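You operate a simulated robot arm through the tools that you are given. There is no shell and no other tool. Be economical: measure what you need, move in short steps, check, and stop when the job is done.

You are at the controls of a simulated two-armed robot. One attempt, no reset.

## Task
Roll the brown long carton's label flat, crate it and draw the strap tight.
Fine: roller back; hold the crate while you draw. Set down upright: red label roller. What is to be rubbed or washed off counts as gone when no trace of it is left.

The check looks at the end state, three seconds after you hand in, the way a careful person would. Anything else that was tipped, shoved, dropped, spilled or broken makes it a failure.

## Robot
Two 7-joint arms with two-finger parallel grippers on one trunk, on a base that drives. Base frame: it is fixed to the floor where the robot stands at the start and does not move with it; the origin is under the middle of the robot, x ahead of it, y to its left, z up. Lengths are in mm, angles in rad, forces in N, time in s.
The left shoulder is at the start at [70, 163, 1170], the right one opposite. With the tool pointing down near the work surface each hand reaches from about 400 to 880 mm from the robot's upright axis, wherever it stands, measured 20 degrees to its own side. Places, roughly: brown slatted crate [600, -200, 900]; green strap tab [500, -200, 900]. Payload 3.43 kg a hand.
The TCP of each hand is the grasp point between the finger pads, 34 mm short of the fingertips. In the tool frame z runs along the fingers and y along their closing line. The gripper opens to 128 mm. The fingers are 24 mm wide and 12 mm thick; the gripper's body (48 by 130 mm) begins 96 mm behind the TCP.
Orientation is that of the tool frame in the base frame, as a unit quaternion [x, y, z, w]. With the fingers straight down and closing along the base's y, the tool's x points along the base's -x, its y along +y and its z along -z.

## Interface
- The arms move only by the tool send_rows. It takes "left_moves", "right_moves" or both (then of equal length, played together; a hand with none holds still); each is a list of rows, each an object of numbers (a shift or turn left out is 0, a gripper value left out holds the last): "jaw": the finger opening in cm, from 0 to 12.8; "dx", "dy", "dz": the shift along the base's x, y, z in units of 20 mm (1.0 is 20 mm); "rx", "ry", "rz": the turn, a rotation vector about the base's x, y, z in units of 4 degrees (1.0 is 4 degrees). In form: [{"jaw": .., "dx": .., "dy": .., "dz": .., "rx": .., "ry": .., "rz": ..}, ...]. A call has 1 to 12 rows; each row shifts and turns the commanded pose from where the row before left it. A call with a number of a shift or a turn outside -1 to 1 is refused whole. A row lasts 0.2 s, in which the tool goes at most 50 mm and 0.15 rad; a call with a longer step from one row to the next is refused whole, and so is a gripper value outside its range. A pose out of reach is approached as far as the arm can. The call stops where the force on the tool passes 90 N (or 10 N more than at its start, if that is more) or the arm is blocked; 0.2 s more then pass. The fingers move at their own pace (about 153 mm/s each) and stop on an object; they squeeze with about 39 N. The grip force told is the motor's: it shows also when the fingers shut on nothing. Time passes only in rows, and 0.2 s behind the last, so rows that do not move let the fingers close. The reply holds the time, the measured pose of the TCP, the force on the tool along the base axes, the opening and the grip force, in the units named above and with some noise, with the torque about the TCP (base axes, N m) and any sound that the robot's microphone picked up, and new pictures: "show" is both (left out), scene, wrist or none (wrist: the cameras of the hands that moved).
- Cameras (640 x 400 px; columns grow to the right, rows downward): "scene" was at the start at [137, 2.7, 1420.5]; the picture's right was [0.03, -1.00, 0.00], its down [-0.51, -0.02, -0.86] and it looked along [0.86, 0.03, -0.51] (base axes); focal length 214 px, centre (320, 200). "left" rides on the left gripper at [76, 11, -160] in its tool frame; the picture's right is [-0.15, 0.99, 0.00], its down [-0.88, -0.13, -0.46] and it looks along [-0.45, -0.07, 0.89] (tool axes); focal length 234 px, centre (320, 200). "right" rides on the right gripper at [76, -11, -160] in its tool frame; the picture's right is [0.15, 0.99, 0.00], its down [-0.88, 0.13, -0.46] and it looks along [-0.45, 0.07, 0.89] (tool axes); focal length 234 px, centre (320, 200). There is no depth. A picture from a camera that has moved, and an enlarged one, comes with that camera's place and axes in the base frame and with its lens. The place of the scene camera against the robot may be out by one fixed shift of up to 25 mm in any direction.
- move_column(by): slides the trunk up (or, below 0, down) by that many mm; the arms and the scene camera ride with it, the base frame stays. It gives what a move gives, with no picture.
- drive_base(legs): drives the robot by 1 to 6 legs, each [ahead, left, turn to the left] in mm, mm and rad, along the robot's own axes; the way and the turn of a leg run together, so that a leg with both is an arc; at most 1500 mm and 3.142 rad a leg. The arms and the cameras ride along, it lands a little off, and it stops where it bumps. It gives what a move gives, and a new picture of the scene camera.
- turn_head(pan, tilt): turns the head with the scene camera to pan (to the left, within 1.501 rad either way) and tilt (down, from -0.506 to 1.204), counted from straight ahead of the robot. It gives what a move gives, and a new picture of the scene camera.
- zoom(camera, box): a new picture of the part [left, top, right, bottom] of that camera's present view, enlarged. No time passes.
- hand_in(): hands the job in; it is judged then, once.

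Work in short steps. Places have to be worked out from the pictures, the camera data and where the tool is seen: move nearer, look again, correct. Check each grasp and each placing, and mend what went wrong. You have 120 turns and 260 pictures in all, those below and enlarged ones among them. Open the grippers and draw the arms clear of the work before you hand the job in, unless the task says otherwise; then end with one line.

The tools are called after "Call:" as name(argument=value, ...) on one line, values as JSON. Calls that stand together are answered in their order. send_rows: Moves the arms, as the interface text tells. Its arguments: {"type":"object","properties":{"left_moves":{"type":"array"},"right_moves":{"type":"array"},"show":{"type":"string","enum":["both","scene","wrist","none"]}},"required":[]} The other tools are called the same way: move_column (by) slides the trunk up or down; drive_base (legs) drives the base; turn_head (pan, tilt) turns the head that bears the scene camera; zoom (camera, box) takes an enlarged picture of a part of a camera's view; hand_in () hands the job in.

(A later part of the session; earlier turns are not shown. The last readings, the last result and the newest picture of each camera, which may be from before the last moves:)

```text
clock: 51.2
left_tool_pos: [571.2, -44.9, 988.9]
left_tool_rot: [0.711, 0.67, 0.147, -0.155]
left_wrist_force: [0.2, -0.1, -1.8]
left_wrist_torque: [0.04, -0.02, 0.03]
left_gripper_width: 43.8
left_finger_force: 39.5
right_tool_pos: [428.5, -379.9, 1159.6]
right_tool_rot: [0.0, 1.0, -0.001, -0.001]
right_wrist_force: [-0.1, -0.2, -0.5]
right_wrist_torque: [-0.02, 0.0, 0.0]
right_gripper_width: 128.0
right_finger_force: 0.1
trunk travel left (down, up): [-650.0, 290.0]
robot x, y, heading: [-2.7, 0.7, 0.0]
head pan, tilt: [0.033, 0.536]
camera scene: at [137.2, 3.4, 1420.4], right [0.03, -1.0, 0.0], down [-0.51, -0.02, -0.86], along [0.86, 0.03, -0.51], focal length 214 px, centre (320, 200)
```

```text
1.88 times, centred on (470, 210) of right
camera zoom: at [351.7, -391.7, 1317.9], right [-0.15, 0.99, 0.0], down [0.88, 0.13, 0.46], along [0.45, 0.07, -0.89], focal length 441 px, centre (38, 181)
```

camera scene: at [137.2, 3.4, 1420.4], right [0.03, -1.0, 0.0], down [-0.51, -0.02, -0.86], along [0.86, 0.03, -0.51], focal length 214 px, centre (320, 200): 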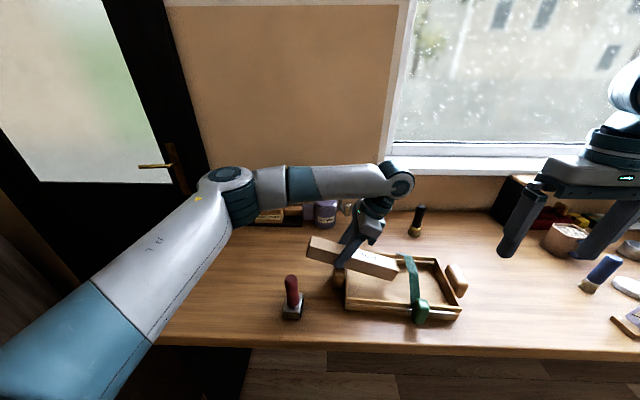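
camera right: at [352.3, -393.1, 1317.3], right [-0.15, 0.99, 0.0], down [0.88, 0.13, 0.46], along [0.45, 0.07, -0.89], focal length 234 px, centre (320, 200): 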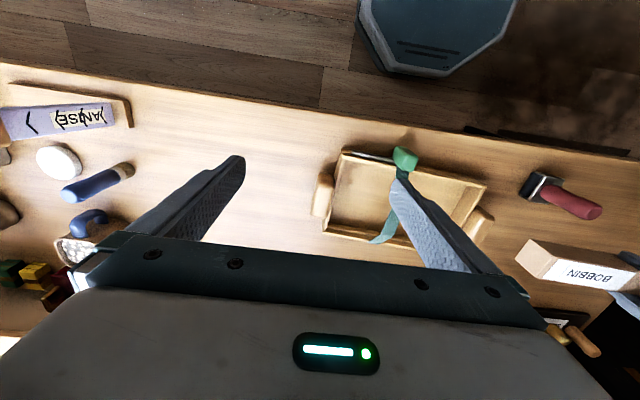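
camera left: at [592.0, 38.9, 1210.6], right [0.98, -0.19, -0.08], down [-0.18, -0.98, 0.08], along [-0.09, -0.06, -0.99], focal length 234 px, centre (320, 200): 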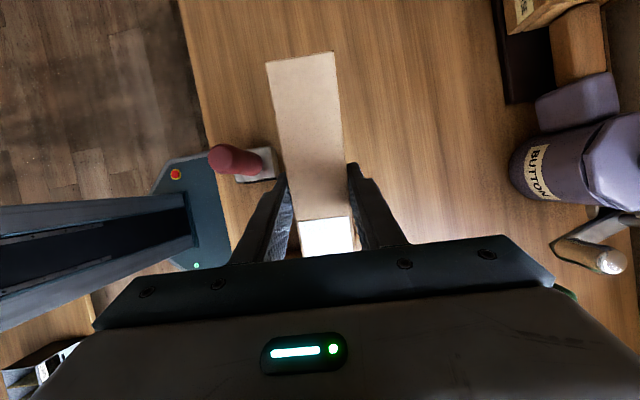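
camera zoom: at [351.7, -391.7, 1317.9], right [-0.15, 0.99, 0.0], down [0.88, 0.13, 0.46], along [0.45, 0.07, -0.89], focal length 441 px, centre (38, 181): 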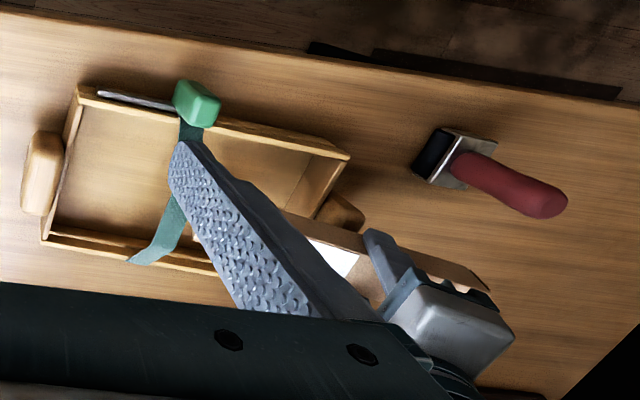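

There is no contact and the nose is approaching the strap low enough. I'll continue three rows and close the right jaw to clear its camera view.

Call:
send_rows(left_moves=[{"dx": -0.0656, "dy": -0.948, "dz": -0.273}, {"dx": -0.0656, "dy": -0.948, "dz": -0.273}, {"dx": -0.0656, "dy": -0.948, "dz": -0.273}, {}], right_moves=[{"jaw": 0}, {}, {}, {}], show="none")

Call:
zoom(camera="scene", box=[300, 210, 460, 320])

Call:
zoom(camera="right", box=[320, 130, 600, 290])

```text
clock: 52.2
left_tool_pos: [568.6, -100.6, 971.7]
left_tool_rot: [0.71, 0.67, 0.146, -0.157]
left_wrist_force: [0.0, 0.6, -0.7]
left_wrist_torque: [0.04, 0.0, 0.01]
left_gripper_width: 43.2
left_finger_force: 38.7
right_tool_pos: [427.0, -380.1, 1159.6]
right_tool_rot: [0.0, 1.0, 0.0, 0.0]
right_wrist_force: [0.3, 0.1, 0.3]
right_wrist_torque: [-0.04, 0.01, 0.0]
right_gripper_width: 0.0
right_finger_force: 33.1
trunk travel left (down, up): [-650.0, 290.0]
robot x, y, heading: [-1.2, -1.0, 0.003]
head pan, tilt: [0.033, 0.536]
```

```text
3.64 times, centred on (380, 265) of scene
camera zoom: at [137.3, 3.1, 1420.4], right [0.03, -1.0, 0.0], down [-0.51, -0.02, -0.86], along [0.86, 0.03, -0.51], focal length 780 px, centre (102, -36)
```

zoom: 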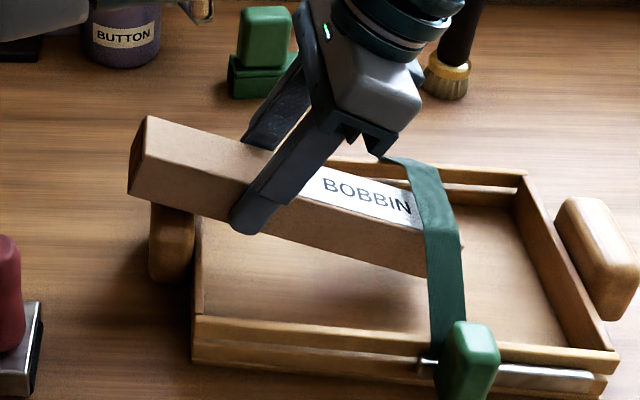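

```text
2.29 times, centred on (460, 210) of right
camera zoom: at [351.8, -391.9, 1317.8], right [-0.15, 0.99, 0.0], down [0.88, 0.13, 0.46], along [0.45, 0.07, -0.89], focal length 535 px, centre (0, 177)
```

zoom: 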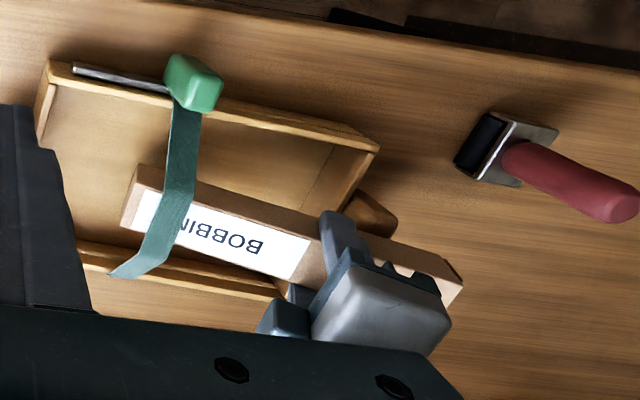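

The nose is passing cleanly under the strap with no forces. I'll continue 55 mm.

Call:
send_rows(left_moves=[{"dx": -0.063, "dy": -0.9, "dz": -0.26}, {"dx": -0.063, "dy": -0.9, "dz": -0.26}, {"dx": -0.063, "dy": -0.9, "dz": -0.26}, {}], show="none")

Call:
zoom(camera="scene", box=[310, 220, 470, 320])

Call:
zoom(camera="right", box=[320, 130, 520, 270])

Call:
zoom(camera="left", box=[0, 0, 640, 400])

```text
clock: 53.2
left_tool_pos: [563.3, -156.2, 957.1]
left_tool_rot: [0.71, 0.67, 0.147, -0.157]
left_wrist_force: [0.2, 0.5, -0.7]
left_wrist_torque: [0.05, 0.0, 0.02]
left_gripper_width: 43.4
left_finger_force: 38.7
right_tool_pos: [428.4, -382.0, 1158.8]
right_tool_rot: [-0.001, 1.0, 0.0, 0.0]
right_wrist_force: [0.3, -0.1, 0.1]
right_wrist_torque: [-0.05, 0.0, 0.02]
right_gripper_width: 0.0
right_finger_force: 32.8
trunk travel left (down, up): [-650.0, 290.0]
robot x, y, heading: [1.0, -3.1, 0.003]
head pan, tilt: [0.033, 0.536]
```

```text
4.00 times, centred on (390, 270) of scene
camera zoom: at [137.3, 3.0, 1420.4], right [0.03, -1.0, 0.0], down [-0.51, -0.02, -0.86], along [0.86, 0.03, -0.51], focal length 858 px, centre (40, -80)
```

zoom: 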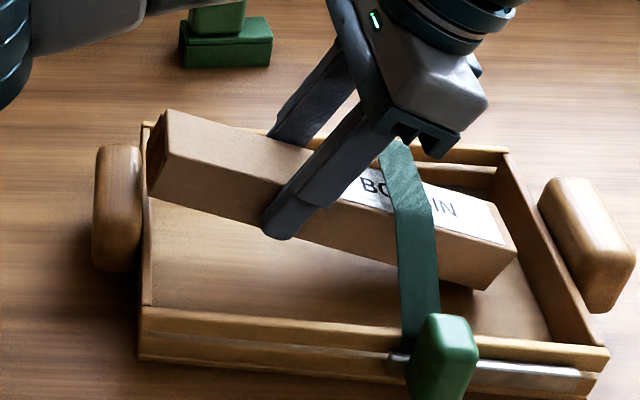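

```text
2.86 times, centred on (420, 200) of right
camera zoom: at [351.8, -392.0, 1317.7], right [-0.15, 0.99, 0.0], down [0.88, 0.13, 0.46], along [0.45, 0.07, -0.89], focal length 669 px, centre (34, 200)
```

zoom: 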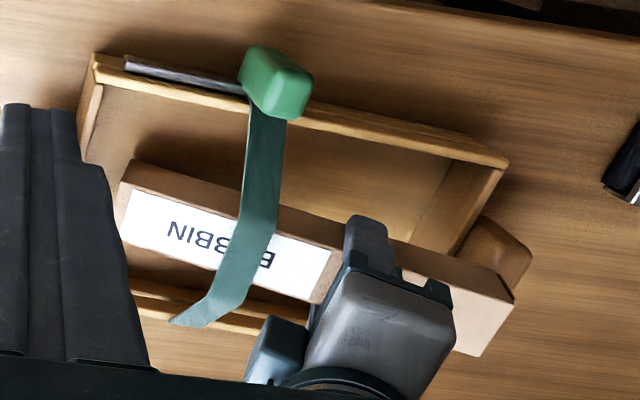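

```text
1.00 times, centred on (320, 200) of left (not enlarged: the box is as wide or as high as the picture)
camera zoom: at [579.1, -152.9, 1132.7], right [0.98, -0.19, -0.09], down [-0.18, -0.98, 0.05], along [-0.09, -0.03, -0.99], focal length 234 px, centre (320, 200)
```

zoom: 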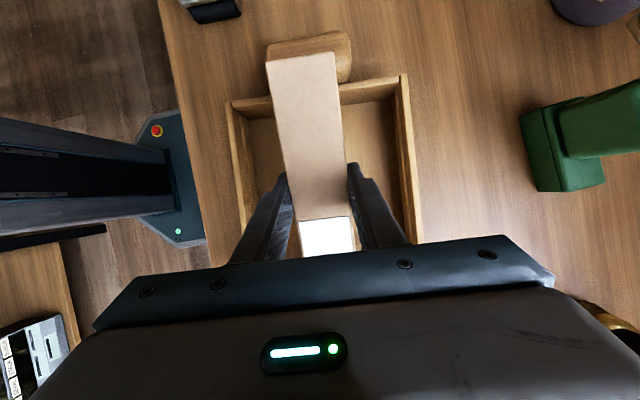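

All clear so far: the tail's lower corner is about 10 mm short of clearing the left wall's inner face. I'll slide 12 mm further and look straight down.

Call:
send_rows(left_moves=[{"dx": -0.04, "dy": -0.6, "dz": -0.12}, {}], show="none")

Call:
zoom(camera="left", box=[200, 20, 440, 240])

Call:
zoom(camera="right", box=[320, 130, 520, 270])

```text
clock: 53.8
left_tool_pos: [564.0, -167.0, 953.3]
left_tool_rot: [0.71, 0.67, 0.147, -0.156]
left_wrist_force: [-0.5, -0.2, -1.5]
left_wrist_torque: [0.01, -0.02, -0.01]
left_gripper_width: 43.3
left_finger_force: 39.1
right_tool_pos: [428.4, -379.2, 1159.1]
right_tool_rot: [0.0, 1.0, 0.0, 0.0]
right_wrist_force: [-0.3, 0.3, -0.9]
right_wrist_torque: [0.0, 0.02, 0.01]
right_gripper_width: 0.0
right_finger_force: 33.2
trunk travel left (down, up): [-650.0, 290.0]
robot x, y, heading: [2.8, -2.5, 0.002]
head pan, tilt: [0.033, 0.536]
```

```text
1.82 times, centred on (320, 130) of left
camera zoom: at [578.6, -164.5, 1130.0], right [0.98, -0.18, -0.09], down [-0.18, -0.98, 0.05], along [-0.09, -0.03, -0.99], focal length 426 px, centre (320, 327)
```

zoom: 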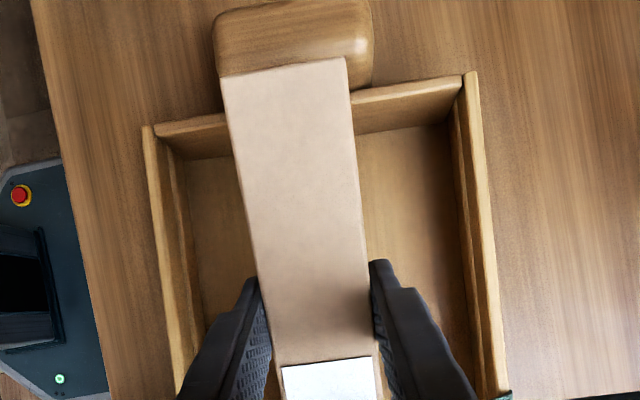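

```text
2.86 times, centred on (420, 200) of right
camera zoom: at [351.8, -391.8, 1317.8], right [-0.15, 0.99, 0.0], down [0.88, 0.13, 0.46], along [0.45, 0.07, -0.89], focal length 669 px, centre (34, 200)
```

zoom: 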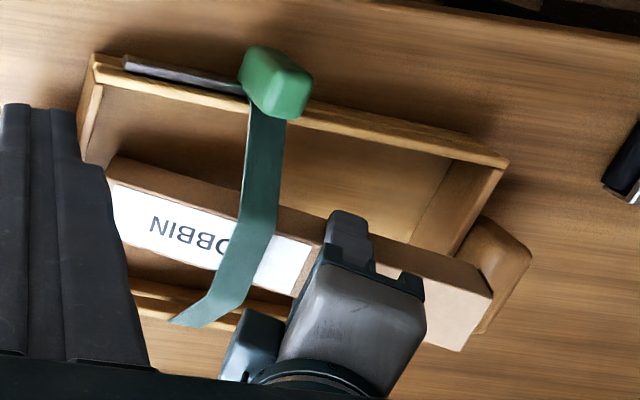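

The tail clears the inner wall face by about 5 mm. I'll now level in step with lowering: first half, then check.

Call:
send_rows(left_moves=[{"rx": -0.5, "dz": -0.256, "rz": -0.12}, {"rx": -0.5, "dz": -0.256, "rz": -0.12}, {"rx": -0.5, "dz": -0.256}, {"rx": -0.5, "dz": -0.256}, {}], show="none")

Call:
zoom(camera="left", box=[200, 20, 440, 240])

Call:
zoom(camera="scene", box=[310, 220, 470, 320])

```text
clock: 55.0
left_tool_pos: [562.1, -168.3, 933.8]
left_tool_rot: [0.726, 0.672, 0.101, -0.105]
left_wrist_force: [0.1, 1.0, -1.7]
left_wrist_torque: [0.05, -0.01, 0.04]
left_gripper_width: 43.6
left_finger_force: 38.2
right_tool_pos: [428.3, -381.1, 1157.9]
right_tool_rot: [0.0, 1.0, 0.0, 0.001]
right_wrist_force: [0.0, -0.3, 0.2]
right_wrist_torque: [0.04, 0.03, -0.01]
right_gripper_width: 0.0
right_finger_force: 33.0
trunk travel left (down, up): [-650.0, 290.0]
robot x, y, heading: [1.5, -3.8, -0.001]
head pan, tilt: [0.033, 0.536]
```

```text
1.82 times, centred on (320, 130) of left
camera zoom: at [578.3, -140.9, 1108.0], right [0.98, -0.21, -0.06], down [-0.2, -0.96, 0.18], along [-0.1, -0.17, -0.98], focal length 426 px, centre (320, 327)
```

zoom: 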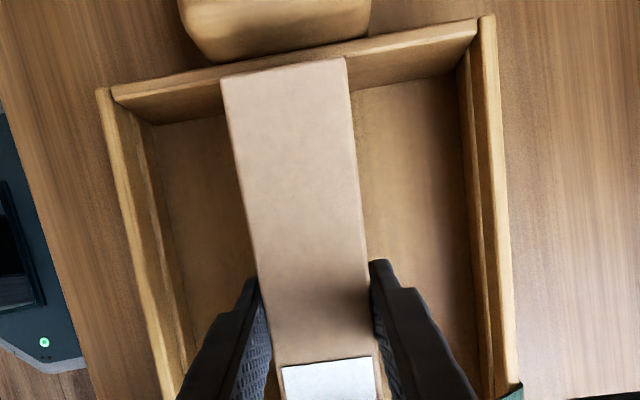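

```text
4.00 times, centred on (390, 270) of scene
camera zoom: at [137.0, 2.1, 1420.5], right [0.03, -1.0, 0.0], down [-0.51, -0.02, -0.86], along [0.86, 0.03, -0.51], focal length 858 px, centre (40, -80)
```

zoom: 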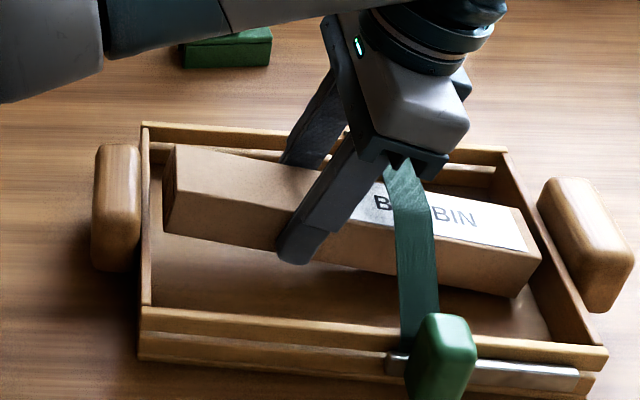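

The tail is inside the wall. I'll do the second half of levelling and lowering.

Call:
send_rows(left_moves=[{"rx": -0.5, "dz": -0.27}, {"rx": -0.5, "dz": -0.27}, {"rx": -0.5, "dz": -0.27}, {"rx": -0.5, "dz": -0.2}, {}], show="none")

Call:
zoom(camera="left", box=[200, 20, 440, 240])

Call:
zoom(camera="scene", box=[310, 220, 470, 320])

```text
clock: 56.2
left_tool_pos: [561.7, -167.7, 913.8]
left_tool_rot: [0.731, 0.678, 0.054, -0.055]
left_wrist_force: [0.7, 0.2, -1.1]
left_wrist_torque: [0.05, 0.01, 0.02]
left_gripper_width: 43.4
left_finger_force: 38.8
right_tool_pos: [427.1, -380.5, 1158.8]
right_tool_rot: [0.0, 1.0, 0.0, 0.0]
right_wrist_force: [-0.5, -0.2, 0.9]
right_wrist_torque: [-0.03, 0.0, 0.01]
right_gripper_width: 0.0
right_finger_force: 33.3
trunk travel left (down, up): [-650.0, 290.0]
robot x, y, heading: [-1.2, -0.4, 0.001]
head pan, tilt: [0.033, 0.536]
```

```text
1.82 times, centred on (320, 130) of left
camera zoom: at [577.8, -117.1, 1082.4], right [0.98, -0.22, -0.03], down [-0.2, -0.93, 0.32], along [-0.1, -0.3, -0.95], focal length 426 px, centre (320, 327)
```

zoom: 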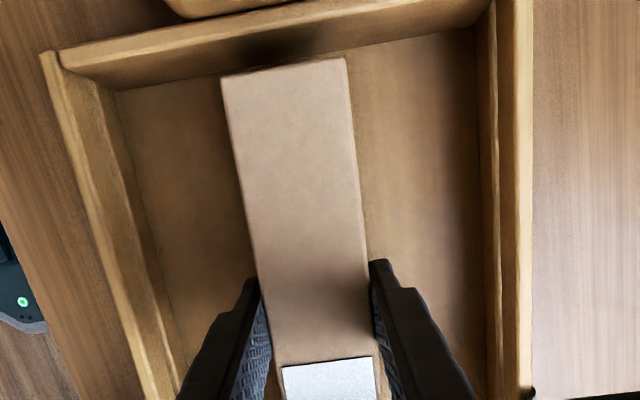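

```text
4.00 times, centred on (390, 270) of scene
camera zoom: at [137.0, 2.1, 1420.5], right [0.03, -1.0, 0.0], down [-0.51, -0.02, -0.86], along [0.86, 0.03, -0.51], focal length 858 px, centre (40, -80)
```

zoom: 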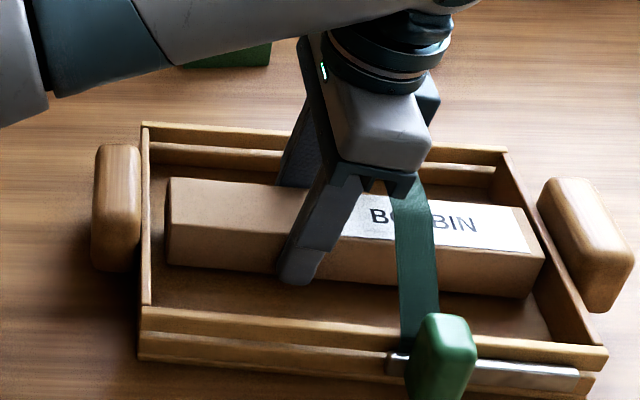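

The carton is nearly level and inside the crate. I'll lower it gently to the floor.

Call:
send_rows(left_moves=[{"dz": -0.15}, {"dz": -0.1}, {"dz": -0.1}, {}], show="none")

```text
clock: 57.2
left_tool_pos: [562.6, -166.7, 907.8]
left_tool_rot: [0.731, 0.678, 0.054, -0.053]
left_wrist_force: [-0.4, -0.4, 4.5]
left_wrist_torque: [-0.88, -0.09, 0.08]
left_gripper_width: 43.6
left_finger_force: 38.4
right_tool_pos: [426.7, -379.4, 1157.6]
right_tool_rot: [-0.001, 1.0, 0.0, 0.0]
right_wrist_force: [-0.3, -0.7, -0.1]
right_wrist_torque: [0.01, 0.01, -0.01]
right_gripper_width: 0.2
right_finger_force: 33.0
trunk travel left (down, up): [-650.0, 290.0]
robot x, y, heading: [0.7, 2.8, -0.001]
head pan, tilt: [0.033, 0.536]
```

The nose touches first, so the carton is still slightly nose-down. I'll level 1.5° more and lower 2 mm.

Call:
send_rows(left_moves=[{"rx": -0.4}, {"dz": -0.1}, {}], show="none")

Call:
zoom(camera="scene", box=[330, 240, 460, 320])

```text
clock: 58.0
left_tool_pos: [561.4, -168.2, 905.4]
left_tool_rot: [0.732, 0.679, 0.046, -0.043]
left_wrist_force: [3.6, -0.5, 13.0]
left_wrist_torque: [1.05, -0.33, -0.16]
left_gripper_width: 43.4
left_finger_force: 38.7
right_tool_pos: [427.6, -381.5, 1159.2]
right_tool_rot: [0.0, 1.0, 0.001, -0.001]
right_wrist_force: [-0.2, 0.8, -0.2]
right_wrist_torque: [0.0, -0.01, -0.03]
right_gripper_width: 0.1
right_finger_force: 32.4
trunk travel left (down, up): [-650.0, 290.0]
robot x, y, heading: [0.1, 0.3, 0.001]
head pan, tilt: [0.033, 0.536]
```

```text
4.92 times, centred on (395, 280) of scene
camera zoom: at [136.0, 2.8, 1420.7], right [0.03, -1.0, 0.0], down [-0.51, -0.02, -0.86], along [0.86, 0.03, -0.51], focal length 1056 px, centre (-49, -194)
```

zoom: 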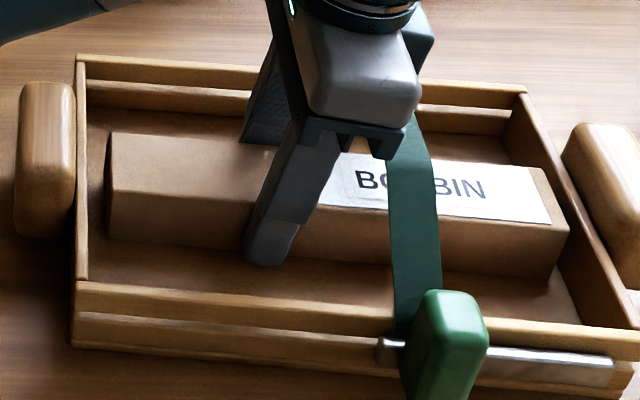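

Both ends are in contact and the carton lies flat. I'll release and rise, moving slightly toward +y away from the strap.

Call:
send_rows(left_moves=[{"dz": 0.05, "jaw": 5.2}, {"jaw": 6.5}, {}, {"dz": 1, "dy": 0.2}, {"dz": 1, "dy": 0.2}, {"dz": 1, "dy": 0.2}, {"dz": 1, "dy": 0.2}, {"dz": 1, "dy": 0.2}, {"dz": 1, "dy": 0.2}, {"dz": 1, "dy": 0.2}, {}], show="both")

Call:
zoom(camera="scene", box=[320, 240, 480, 330])

Call:
zoom(camera="right", box=[310, 120, 510, 270])

```text
clock: 60.4
left_tool_pos: [563.3, -138.8, 1045.3]
left_tool_rot: [0.731, 0.679, 0.044, -0.044]
left_wrist_force: [0.1, 0.5, -0.7]
left_wrist_torque: [0.01, -0.01, 0.02]
left_gripper_width: 65.1
left_finger_force: 0.1
right_tool_pos: [427.8, -381.3, 1159.1]
right_tool_rot: [0.0, 1.0, 0.0, 0.0]
right_wrist_force: [0.0, 0.9, -0.3]
right_wrist_torque: [0.02, 0.0, 0.02]
right_gripper_width: 0.0
right_finger_force: 33.1
trunk travel left (down, up): [-650.0, 290.0]
robot x, y, heading: [0.1, -0.5, 0.0]
head pan, tilt: [0.033, 0.536]
camera scene: at [137.4, 2.4, 1420.4], right [0.03, -1.0, 0.0], down [-0.51, -0.02, -0.86], along [0.86, 0.03, -0.51], focal length 214 px, centre (320, 200)
camera left: at [579.0, -84.8, 1213.2], right [0.98, -0.22, -0.02], down [-0.2, -0.92, 0.34], along [-0.1, -0.33, -0.94], focal length 234 px, centre (320, 200)
```

scene: 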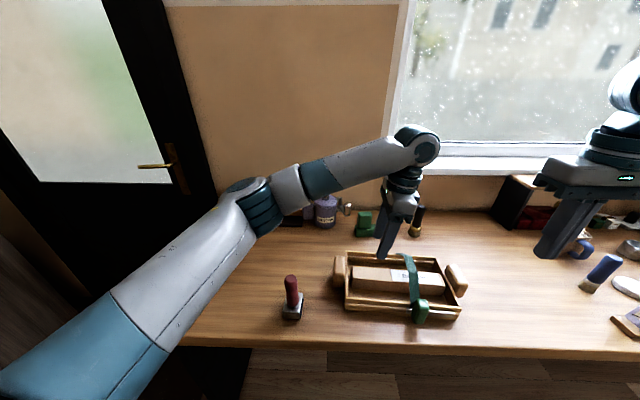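
left: 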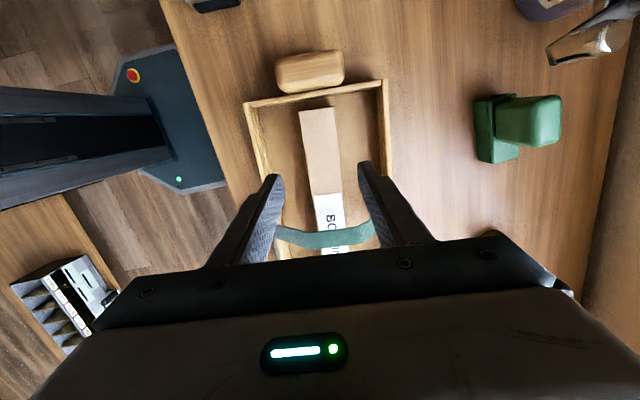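

```text
4.00 times, centred on (400, 285) of scene
camera zoom: at [137.4, 2.4, 1420.4], right [0.03, -1.0, 0.0], down [-0.51, -0.02, -0.86], along [0.86, 0.03, -0.51], focal length 858 px, centre (0, -140)
```

zoom: 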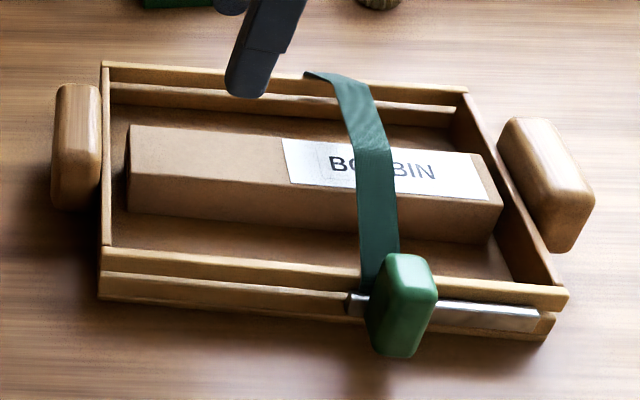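

```text
2.67 times, centred on (410, 195) of right
camera zoom: at [351.8, -392.6, 1317.5], right [-0.15, 0.99, 0.0], down [0.88, 0.13, 0.46], along [0.45, 0.07, -0.89], focal length 624 px, centre (80, 213)
```

zoom: 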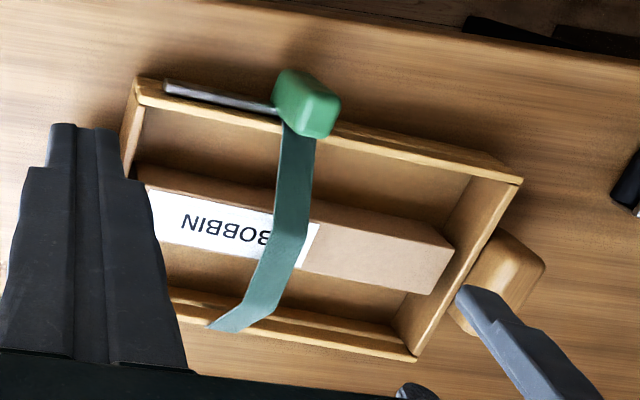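

The carton is crated under the strap and the crate hasn't moved. The left handle is centred near (571,-37), about 73 long along x and 32 thick. I'll straighten the left hand, move above the handle, and open wide to grip it lengthwise.

Call:
send_rows(left_moves=[{"dy": 0.85, "dx": 0.07, "rx": -0.3, "jaw": 11}, {"dy": 0.85, "dx": 0.07, "rx": -0.3}, {"dy": 0.85, "dx": 0.07, "rx": -0.3}, {"dy": 0.85, "dx": 0.07, "rx": -0.3}, {"dy": 0.85, "dx": 0.07, "rx": -0.3}, {"dy": 0.85, "dx": 0.04, "rx": -0.27}, {"dz": -1}, {"dz": -1}, {"dz": -0.5}, {}], show="both")

Call:
zoom(camera="left", box=[200, 80, 440, 260])

```text
clock: 62.6
left_tool_pos: [570.1, -37.4, 996.9]
left_tool_rot: [0.734, 0.679, 0.002, 0.001]
left_wrist_force: [0.2, -0.1, -0.5]
left_wrist_torque: [-0.01, -0.02, -0.04]
left_gripper_width: 110.0
left_finger_force: 0.1
right_tool_pos: [427.2, -381.1, 1158.5]
right_tool_rot: [0.0, 1.0, 0.001, -0.001]
right_wrist_force: [0.6, -0.9, -0.2]
right_wrist_torque: [-0.02, -0.03, 0.02]
right_gripper_width: 0.1
right_finger_force: 32.9
trunk travel left (down, up): [-650.0, 290.0]
robot x, y, heading: [0.1, 1.6, -0.001]
head pan, tilt: [0.033, 0.536]
camera scene: at [137.0, 2.4, 1420.5], right [0.03, -1.0, 0.0], down [-0.51, -0.02, -0.86], along [0.86, 0.03, -0.51], focal length 214 px, centre (320, 200)
camera left: at [585.8, 38.1, 1155.6], right [0.98, -0.22, 0.01], down [-0.2, -0.87, 0.45], along [-0.1, -0.44, -0.89], focal length 234 px, centre (320, 200)
```

scene: 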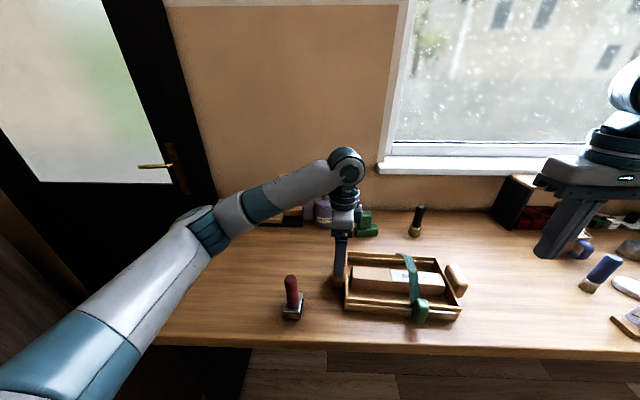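
left: 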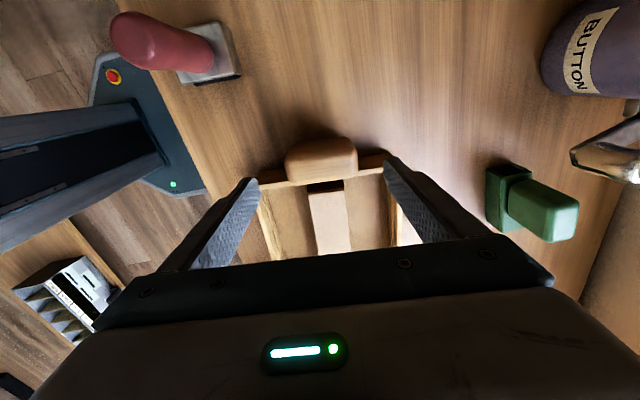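

```text
2.22 times, centred on (320, 170) of left
camera zoom: at [585.8, 38.1, 1155.6], right [0.98, -0.22, 0.01], down [-0.2, -0.87, 0.45], along [-0.1, -0.44, -0.89], focal length 520 px, centre (320, 267)
```

zoom: 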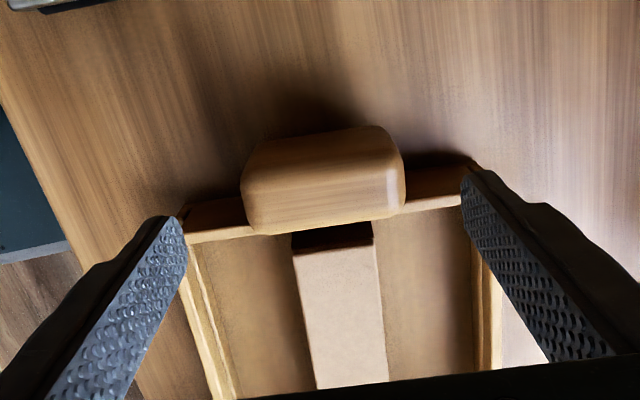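

The handle is centred between the fingers. I'll descend to TCP z≈922 and grip it.

Call:
send_rows(left_moves=[{"dz": -1}, {"dz": -1}, {"dz": -1}, {"dz": -0.7}, {}], show="none")

Call:
zoom(camera="scene", box=[290, 200, 420, 330])

Call:
zoom(camera="left", box=[200, 80, 440, 260])

```text
clock: 63.8
left_tool_pos: [568.0, -37.8, 922.4]
left_tool_rot: [0.733, 0.68, 0.003, 0.001]
left_wrist_force: [-1.3, -0.2, -0.1]
left_wrist_torque: [-0.04, 0.0, -0.01]
left_gripper_width: 110.0
left_finger_force: 0.0
right_tool_pos: [427.3, -382.2, 1159.2]
right_tool_rot: [0.0, 1.0, 0.0, 0.001]
right_wrist_force: [-0.2, -0.6, 0.2]
right_wrist_torque: [-0.02, 0.04, -0.07]
right_gripper_width: 0.0
right_finger_force: 32.7
trunk travel left (down, up): [-650.0, 290.0]
robot x, y, heading: [-0.8, 1.2, 0.001]
head pan, tilt: [0.033, 0.536]
```

```text
3.08 times, centred on (355, 265) of scene
camera zoom: at [136.9, 2.5, 1420.5], right [0.03, -1.0, 0.0], down [-0.51, -0.02, -0.86], along [0.86, 0.03, -0.51], focal length 660 px, centre (212, 0)
```

zoom: 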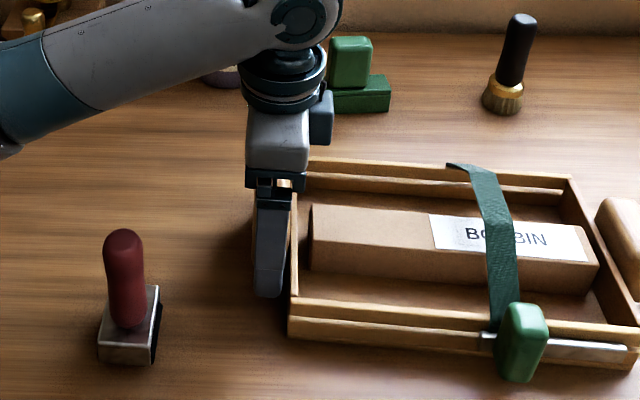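

```text
2.22 times, centred on (320, 170) of left
camera zoom: at [584.6, 37.8, 1081.1], right [0.98, -0.22, 0.01], down [-0.2, -0.87, 0.45], along [-0.1, -0.44, -0.89], focal length 520 px, centre (320, 267)
```

zoom: 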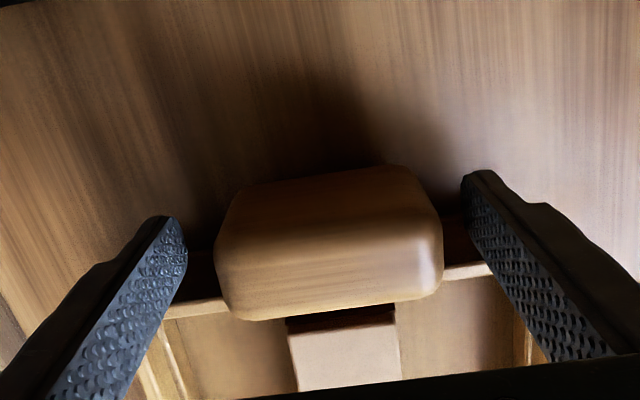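

The handle is well centred. I'll close the left gripper on it.

Call:
send_rows(left_moves=[{"jaw": 7.8}, {"jaw": 0}, {}, {}], show="none")

Call:
zoom(camera="left", box=[200, 80, 440, 260])

Call:
zoom(camera="right", box=[310, 120, 510, 270])

Call:
zoom(camera="scene", box=[380, 265, 480, 335])

```text
clock: 64.8
left_tool_pos: [569.0, -38.2, 922.6]
left_tool_rot: [0.733, 0.68, 0.002, 0.002]
left_wrist_force: [2.1, -0.4, 1.1]
left_wrist_torque: [-0.11, 0.43, 0.44]
left_gripper_width: 74.8
left_finger_force: 39.0
right_tool_pos: [427.8, -381.8, 1158.5]
right_tool_rot: [0.0, 1.0, -0.001, 0.0]
right_wrist_force: [-0.3, -0.3, 0.6]
right_wrist_torque: [0.0, -0.03, 0.05]
right_gripper_width: 0.0
right_finger_force: 32.5
trunk travel left (down, up): [-650.0, 290.0]
robot x, y, heading: [-0.3, -1.9, -0.003]
head pan, tilt: [0.033, 0.536]
```

```text
2.22 times, centred on (320, 170) of left
camera zoom: at [584.9, 37.9, 1081.2], right [0.98, -0.22, 0.0], down [-0.2, -0.87, 0.45], along [-0.1, -0.44, -0.89], focal length 520 px, centre (320, 267)
```

zoom: 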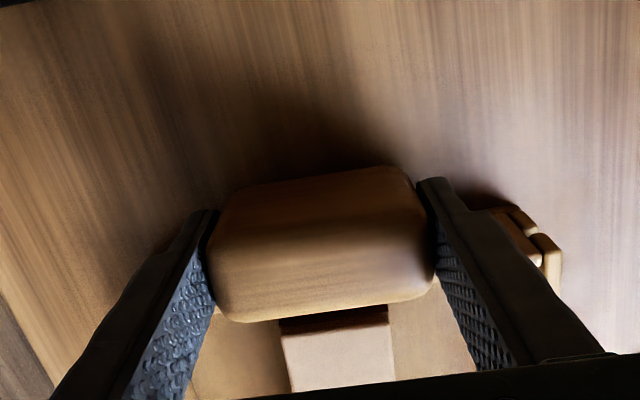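

```text
2.67 times, centred on (410, 195) of right
camera zoom: at [351.8, -392.5, 1317.6], right [-0.15, 0.99, 0.0], down [0.88, 0.13, 0.46], along [0.45, 0.07, -0.89], focal length 624 px, centre (80, 213)
```

zoom: 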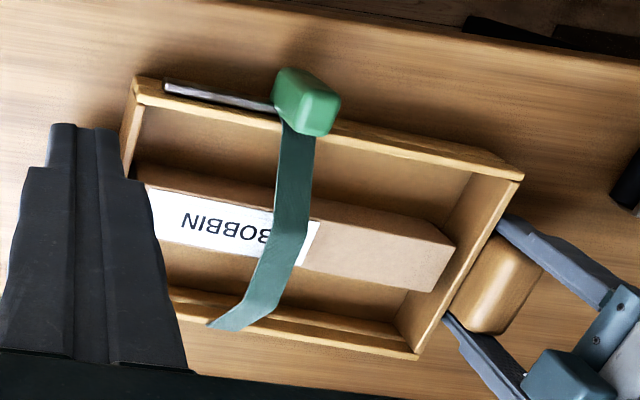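

```text
5.71 times, centred on (430, 300) of scene
camera zoom: at [137.3, 2.6, 1420.4], right [0.03, -1.0, 0.0], down [-0.51, -0.02, -0.86], along [0.86, 0.03, -0.51], focal length 1226 px, centre (-309, -371)
```

zoom: 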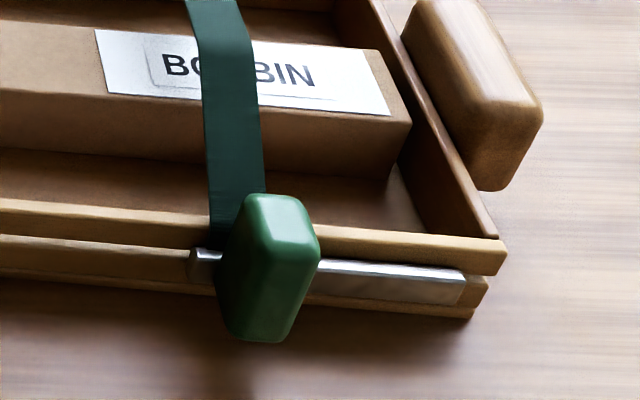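

The handle is held at 74.8 mm. The tab is about x 432–469, y -212 to -242, with its top at z≈933, and the rail runs to about y≈-316. I'll bring the right hand above the tab, aligned with the crate's yaw.

Call:
send_rows(right_moves=[{"dx": 0.1, "dy": 0.97, "dz": -0.6, "rz": -0.125, "jaw": 8}, {"dx": 0.1, "dy": 0.97, "dz": -0.9, "rz": -0.125}, {"dx": 0.1, "dy": 0.97, "dz": -0.9, "rz": -0.125}, {"dx": 0.1, "dy": 0.97, "dz": -0.9, "rz": -0.125}, {"dx": 0.1, "dy": 0.97, "dz": -0.9, "rz": -0.125}, {"dx": 0.1, "dy": 0.97, "dz": -0.9, "rz": -0.125}, {"dx": 0.1, "dy": 0.97, "dz": -0.9, "rz": -0.125}, {"dx": 0.1, "dy": 0.97, "dz": -0.9, "rz": -0.125}, {}], show="both")

Call:
zoom(camera="right", box=[220, 80, 420, 260])

```text
clock: 66.8
left_tool_pos: [568.4, -38.5, 921.8]
left_tool_rot: [0.734, 0.68, 0.002, 0.002]
left_wrist_force: [-1.1, -1.5, 0.0]
left_wrist_torque: [0.19, 0.52, -0.15]
left_gripper_width: 74.9
left_finger_force: 38.8
right_tool_pos: [442.0, -225.6, 1020.9]
right_tool_rot: [0.035, 0.999, 0.0, 0.0]
right_wrist_force: [-0.2, -0.5, -0.1]
right_wrist_torque: [0.0, -0.02, -0.02]
right_gripper_width: 80.3
right_finger_force: 0.0
trunk travel left (down, up): [-650.0, 290.0]
robot x, y, heading: [0.1, 0.8, -0.001]
head pan, tilt: [0.033, 0.536]
camera scene: at [136.9, 2.4, 1420.5], right [0.03, -1.0, 0.0], down [-0.51, -0.02, -0.86], along [0.86, 0.03, -0.51], focal length 214 px, centre (320, 200)
camera right: at [366.8, -231.7, 1179.4], right [-0.08, 1.0, 0.0], down [0.89, 0.07, 0.46], along [0.45, 0.04, -0.89], focal length 234 px, centre (320, 200)
```

scene: 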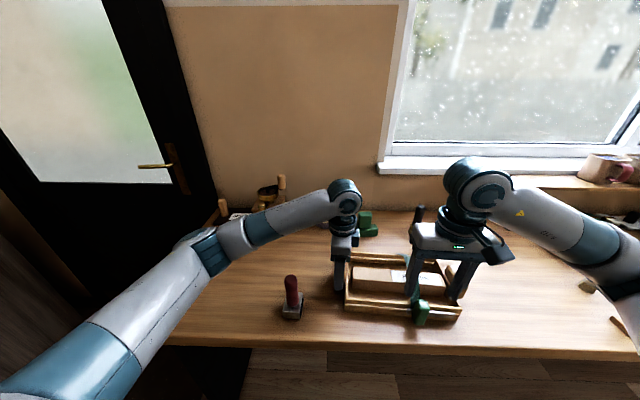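
right: 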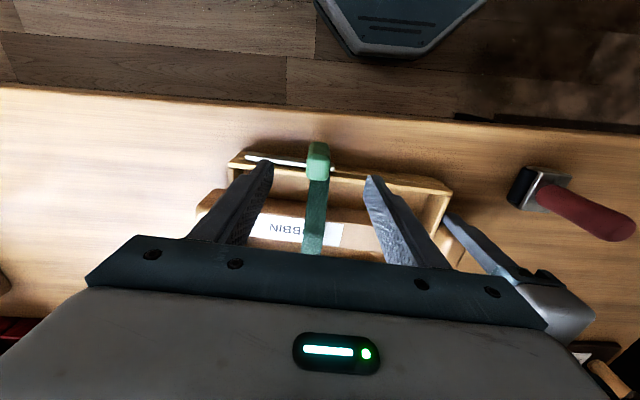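

```text
2.22 times, centred on (320, 170) of right
camera zoom: at [366.8, -231.7, 1179.4], right [-0.08, 1.0, 0.0], down [0.89, 0.07, 0.46], along [0.45, 0.04, -0.89], focal length 520 px, centre (320, 267)
```

zoom: 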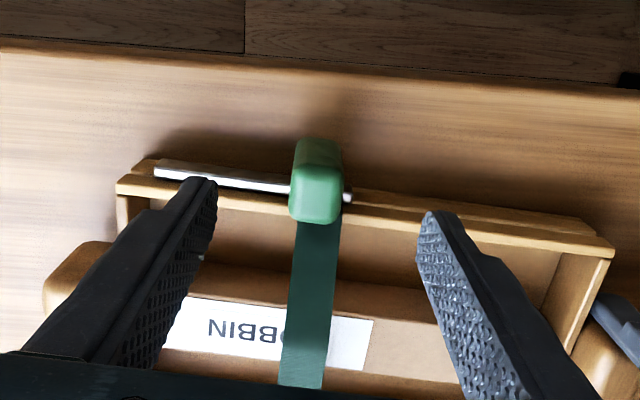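

The tab is centred at y≈-226, top spanning x 437–465 at z≈935. I'll descend to z≈931, keeping the tips above the rail, and close.

Call:
send_rows(right_moves=[{"dz": -1, "dx": 0.15}, {"dz": -1}, {"dz": -1}, {"dz": -1}, {"dz": -0.5}, {}], show="none")

Call:
zoom(camera="right", box=[220, 80, 420, 260])

Call:
zoom(camera="scene", box=[360, 235, 480, 335])

```text
clock: 68.2
left_tool_pos: [568.7, -37.7, 921.9]
left_tool_rot: [0.733, 0.68, 0.002, 0.002]
left_wrist_force: [-1.1, -0.2, 2.6]
left_wrist_torque: [0.06, 0.54, 0.39]
left_gripper_width: 74.9
left_finger_force: 39.0
right_tool_pos: [447.2, -225.5, 930.1]
right_tool_rot: [0.036, 0.999, 0.001, -0.001]
right_wrist_force: [-0.1, 0.1, 0.1]
right_wrist_torque: [0.0, -0.02, 0.0]
right_gripper_width: 80.2
right_finger_force: 0.1
trunk travel left (down, up): [-650.0, 290.0]
robot x, y, heading: [-1.9, -3.2, -0.001]
head pan, tilt: [0.033, 0.536]
```

```text
2.22 times, centred on (320, 170) of right
camera zoom: at [369.8, -231.6, 1089.6], right [-0.08, 1.0, 0.0], down [0.89, 0.07, 0.46], along [0.45, 0.04, -0.89], focal length 520 px, centre (320, 267)
```

zoom: 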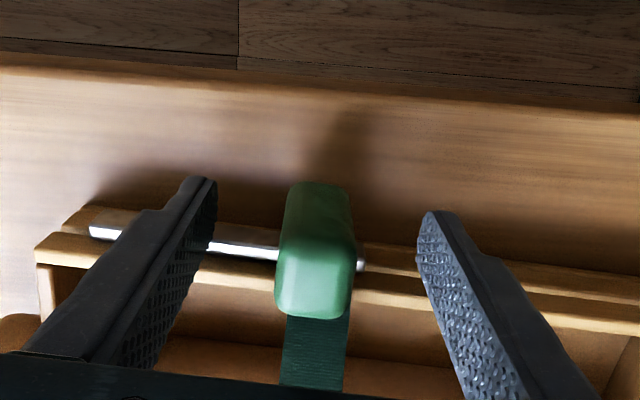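

```text
4.00 times, centred on (420, 285) of scene
camera zoom: at [137.0, 2.5, 1420.5], right [0.03, -1.0, 0.0], down [-0.51, -0.02, -0.86], along [0.86, 0.03, -0.51], focal length 858 px, centre (-80, -140)
```

zoom: 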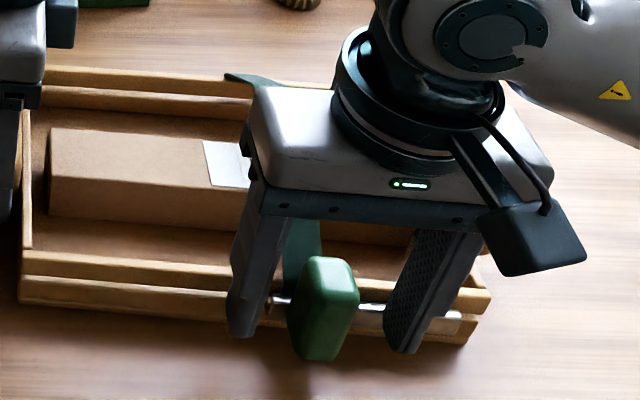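

The fingers straddle the tab clear of the rail. I'll close.

Call:
send_rows(right_moves=[{"jaw": 3.5}, {"jaw": 0}, {}, {}], show="none")

Call:
zoom(camera="right", box=[220, 80, 420, 260])

```text
clock: 69.2
left_tool_pos: [570.2, -38.7, 921.7]
left_tool_rot: [0.733, 0.68, 0.003, 0.001]
left_wrist_force: [2.0, 2.4, 2.3]
left_wrist_torque: [-0.03, 0.7, 0.0]
left_gripper_width: 74.6
left_finger_force: 39.6
right_tool_pos: [446.6, -225.8, 930.2]
right_tool_rot: [0.035, 0.999, -0.001, 0.0]
right_wrist_force: [-2.7, -4.3, -0.7]
right_wrist_torque: [0.0, -0.02, 0.15]
right_gripper_width: 25.1
right_finger_force: 38.9
trunk travel left (down, up): [-650.0, 290.0]
robot x, y, heading: [-1.7, -1.0, 0.001]
head pan, tilt: [0.033, 0.536]
```

```text
2.22 times, centred on (320, 170) of right
camera zoom: at [369.8, -231.8, 1089.7], right [-0.08, 1.0, 0.0], down [0.89, 0.07, 0.46], along [0.45, 0.04, -0.89], focal length 520 px, centre (320, 267)
```

zoom: 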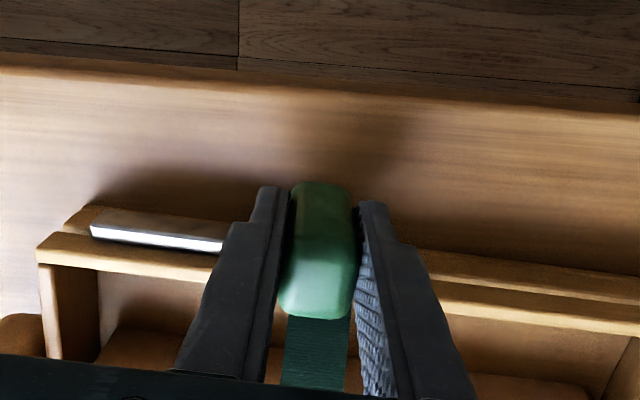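

The tab is gripped (25 mm). I'll draw it along the rail toward -y by 20 mm with the left hand holding the crate, watching forces.

Call:
send_rows(right_moves=[{"dx": -0.0345, "dy": -0.499}, {"dx": -0.0345, "dy": -0.499}, {}], show="none")

Call:
zoom(camera="right", box=[200, 80, 440, 260])

Call:
zoom(camera="scene", box=[330, 235, 490, 335])

```text
clock: 70.0
left_tool_pos: [569.7, -38.3, 922.0]
left_tool_rot: [0.732, 0.681, 0.003, 0.001]
left_wrist_force: [3.9, -2.4, 1.8]
left_wrist_torque: [0.42, 0.74, 0.82]
left_gripper_width: 74.6
left_finger_force: 38.7
right_tool_pos: [445.1, -245.5, 931.9]
right_tool_rot: [0.035, 0.999, 0.0, 0.001]
right_wrist_force: [-3.2, 2.4, 1.2]
right_wrist_torque: [0.11, -0.06, 0.25]
right_gripper_width: 24.9
right_finger_force: 38.6
trunk travel left (down, up): [-650.0, 290.0]
robot x, y, heading: [1.7, 0.0, -0.001]
head pan, tilt: [0.033, 0.536]
```

```text
2.22 times, centred on (320, 170) of right
camera zoom: at [368.4, -251.7, 1089.8], right [-0.08, 1.0, 0.0], down [0.89, 0.07, 0.46], along [0.45, 0.04, -0.89], focal length 520 px, centre (320, 267)
```

zoom: 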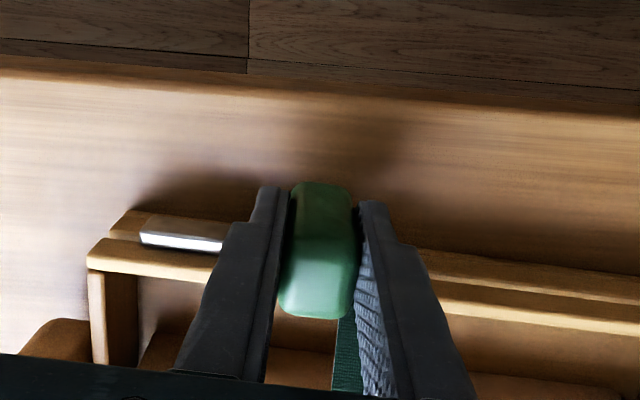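

```text
4.00 times, centred on (410, 285) of scene
camera zoom: at [137.1, 2.5, 1420.5], right [0.03, -1.0, 0.0], down [-0.51, -0.02, -0.86], along [0.86, 0.03, -0.51], focal length 858 px, centre (-40, -140)
```

zoom: 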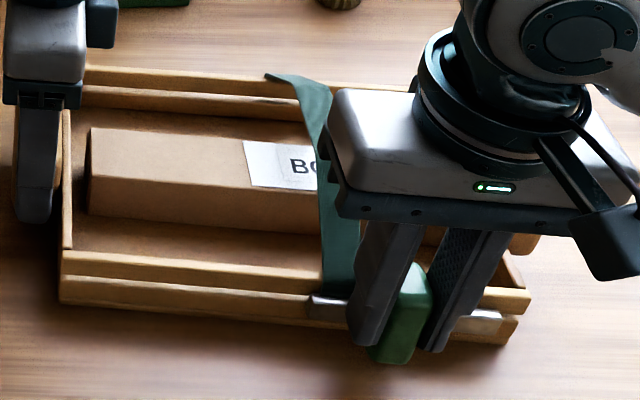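

The tab slides freely, the strap is being drawn, and the crate is still. I'll continue 25 mm.

Call:
send_rows(right_moves=[{"dx": -0.0345, "dy": -0.499}, {"dx": -0.0345, "dy": -0.499}, {"dx": -0.018, "dy": -0.25}, {}], show="none")

Call:
zoom(camera="right", box=[200, 80, 440, 260])

Call:
zoom(camera="scene", box=[330, 235, 490, 335])

```text
clock: 71.0
left_tool_pos: [568.0, -37.7, 921.8]
left_tool_rot: [0.733, 0.68, 0.002, 0.001]
left_wrist_force: [3.6, -1.8, 2.1]
left_wrist_torque: [-0.35, 0.47, 0.92]
left_gripper_width: 74.6
left_finger_force: 39.2
right_tool_pos: [442.5, -270.1, 930.7]
right_tool_rot: [0.035, 0.999, -0.001, -0.001]
right_wrist_force: [-1.9, 0.9, 0.2]
right_wrist_torque: [0.08, 0.16, 0.16]
right_gripper_width: 25.2
right_finger_force: 38.9
trunk travel left (down, up): [-650.0, 290.0]
robot x, y, heading: [0.7, -2.2, -0.0]
head pan, tilt: [0.033, 0.536]
```

```text
2.22 times, centred on (320, 170) of right
camera zoom: at [366.7, -276.6, 1089.7], right [-0.08, 1.0, 0.0], down [0.89, 0.07, 0.46], along [0.45, 0.03, -0.89], focal length 520 px, centre (320, 267)
```

zoom: 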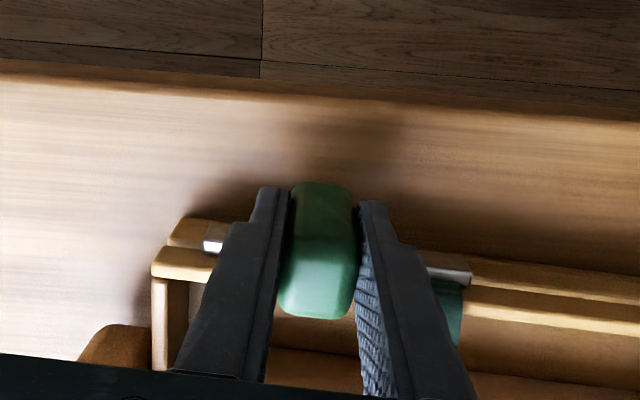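

```text
4.00 times, centred on (410, 285) of scene
camera zoom: at [137.1, 2.5, 1420.4], right [0.03, -1.0, 0.0], down [-0.51, -0.02, -0.86], along [0.86, 0.03, -0.51], focal length 858 px, centre (-40, -140)
```

zoom: 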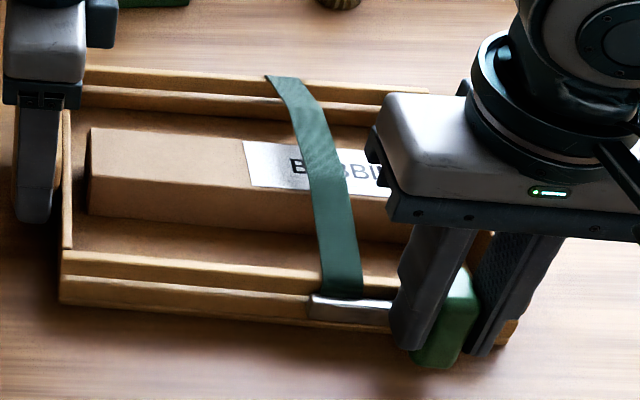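

The strap is flattening onto the carton, with about 20+ mm of rail left. I'll continue in small steps.

Call:
send_rows(right_moves=[{"dx": -0.0345, "dy": -0.499}, {"dx": -0.018, "dy": -0.25}, {}], show="none")

Call:
zoom(camera="right", box=[200, 80, 440, 260])

Call:
zoom(camera="scene", box=[330, 235, 490, 335])

```text
clock: 71.8
left_tool_pos: [569.0, -38.2, 921.7]
left_tool_rot: [0.733, 0.68, 0.003, 0.001]
left_wrist_force: [5.1, -3.7, -0.8]
left_wrist_torque: [-0.45, 0.35, 0.96]
left_gripper_width: 74.6
left_finger_force: 39.1
right_tool_pos: [442.4, -285.7, 930.1]
right_tool_rot: [0.034, 0.999, 0.0, 0.0]
right_wrist_force: [-3.3, 2.0, 6.3]
right_wrist_torque: [0.11, -0.09, 0.27]
right_gripper_width: 24.9
right_finger_force: 39.3
trunk travel left (down, up): [-650.0, 290.0]
robot x, y, heading: [2.3, -1.0, 0.005]
head pan, tilt: [0.033, 0.536]
```

```text
2.22 times, centred on (320, 170) of right
camera zoom: at [365.5, -291.9, 1089.6], right [-0.08, 1.0, 0.0], down [0.89, 0.07, 0.46], along [0.45, 0.04, -0.89], focal length 520 px, centre (320, 267)
```

zoom: 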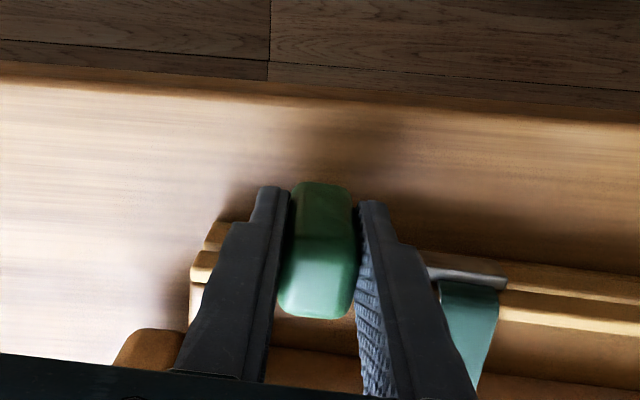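

```text
4.00 times, centred on (410, 285) of scene
camera zoom: at [136.8, 2.6, 1420.5], right [0.03, -1.0, 0.0], down [-0.51, -0.02, -0.86], along [0.86, 0.03, -0.51], focal length 858 px, centre (-40, -140)
```

zoom: 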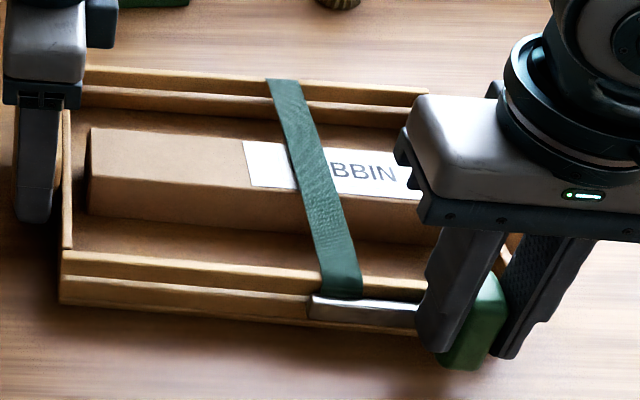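

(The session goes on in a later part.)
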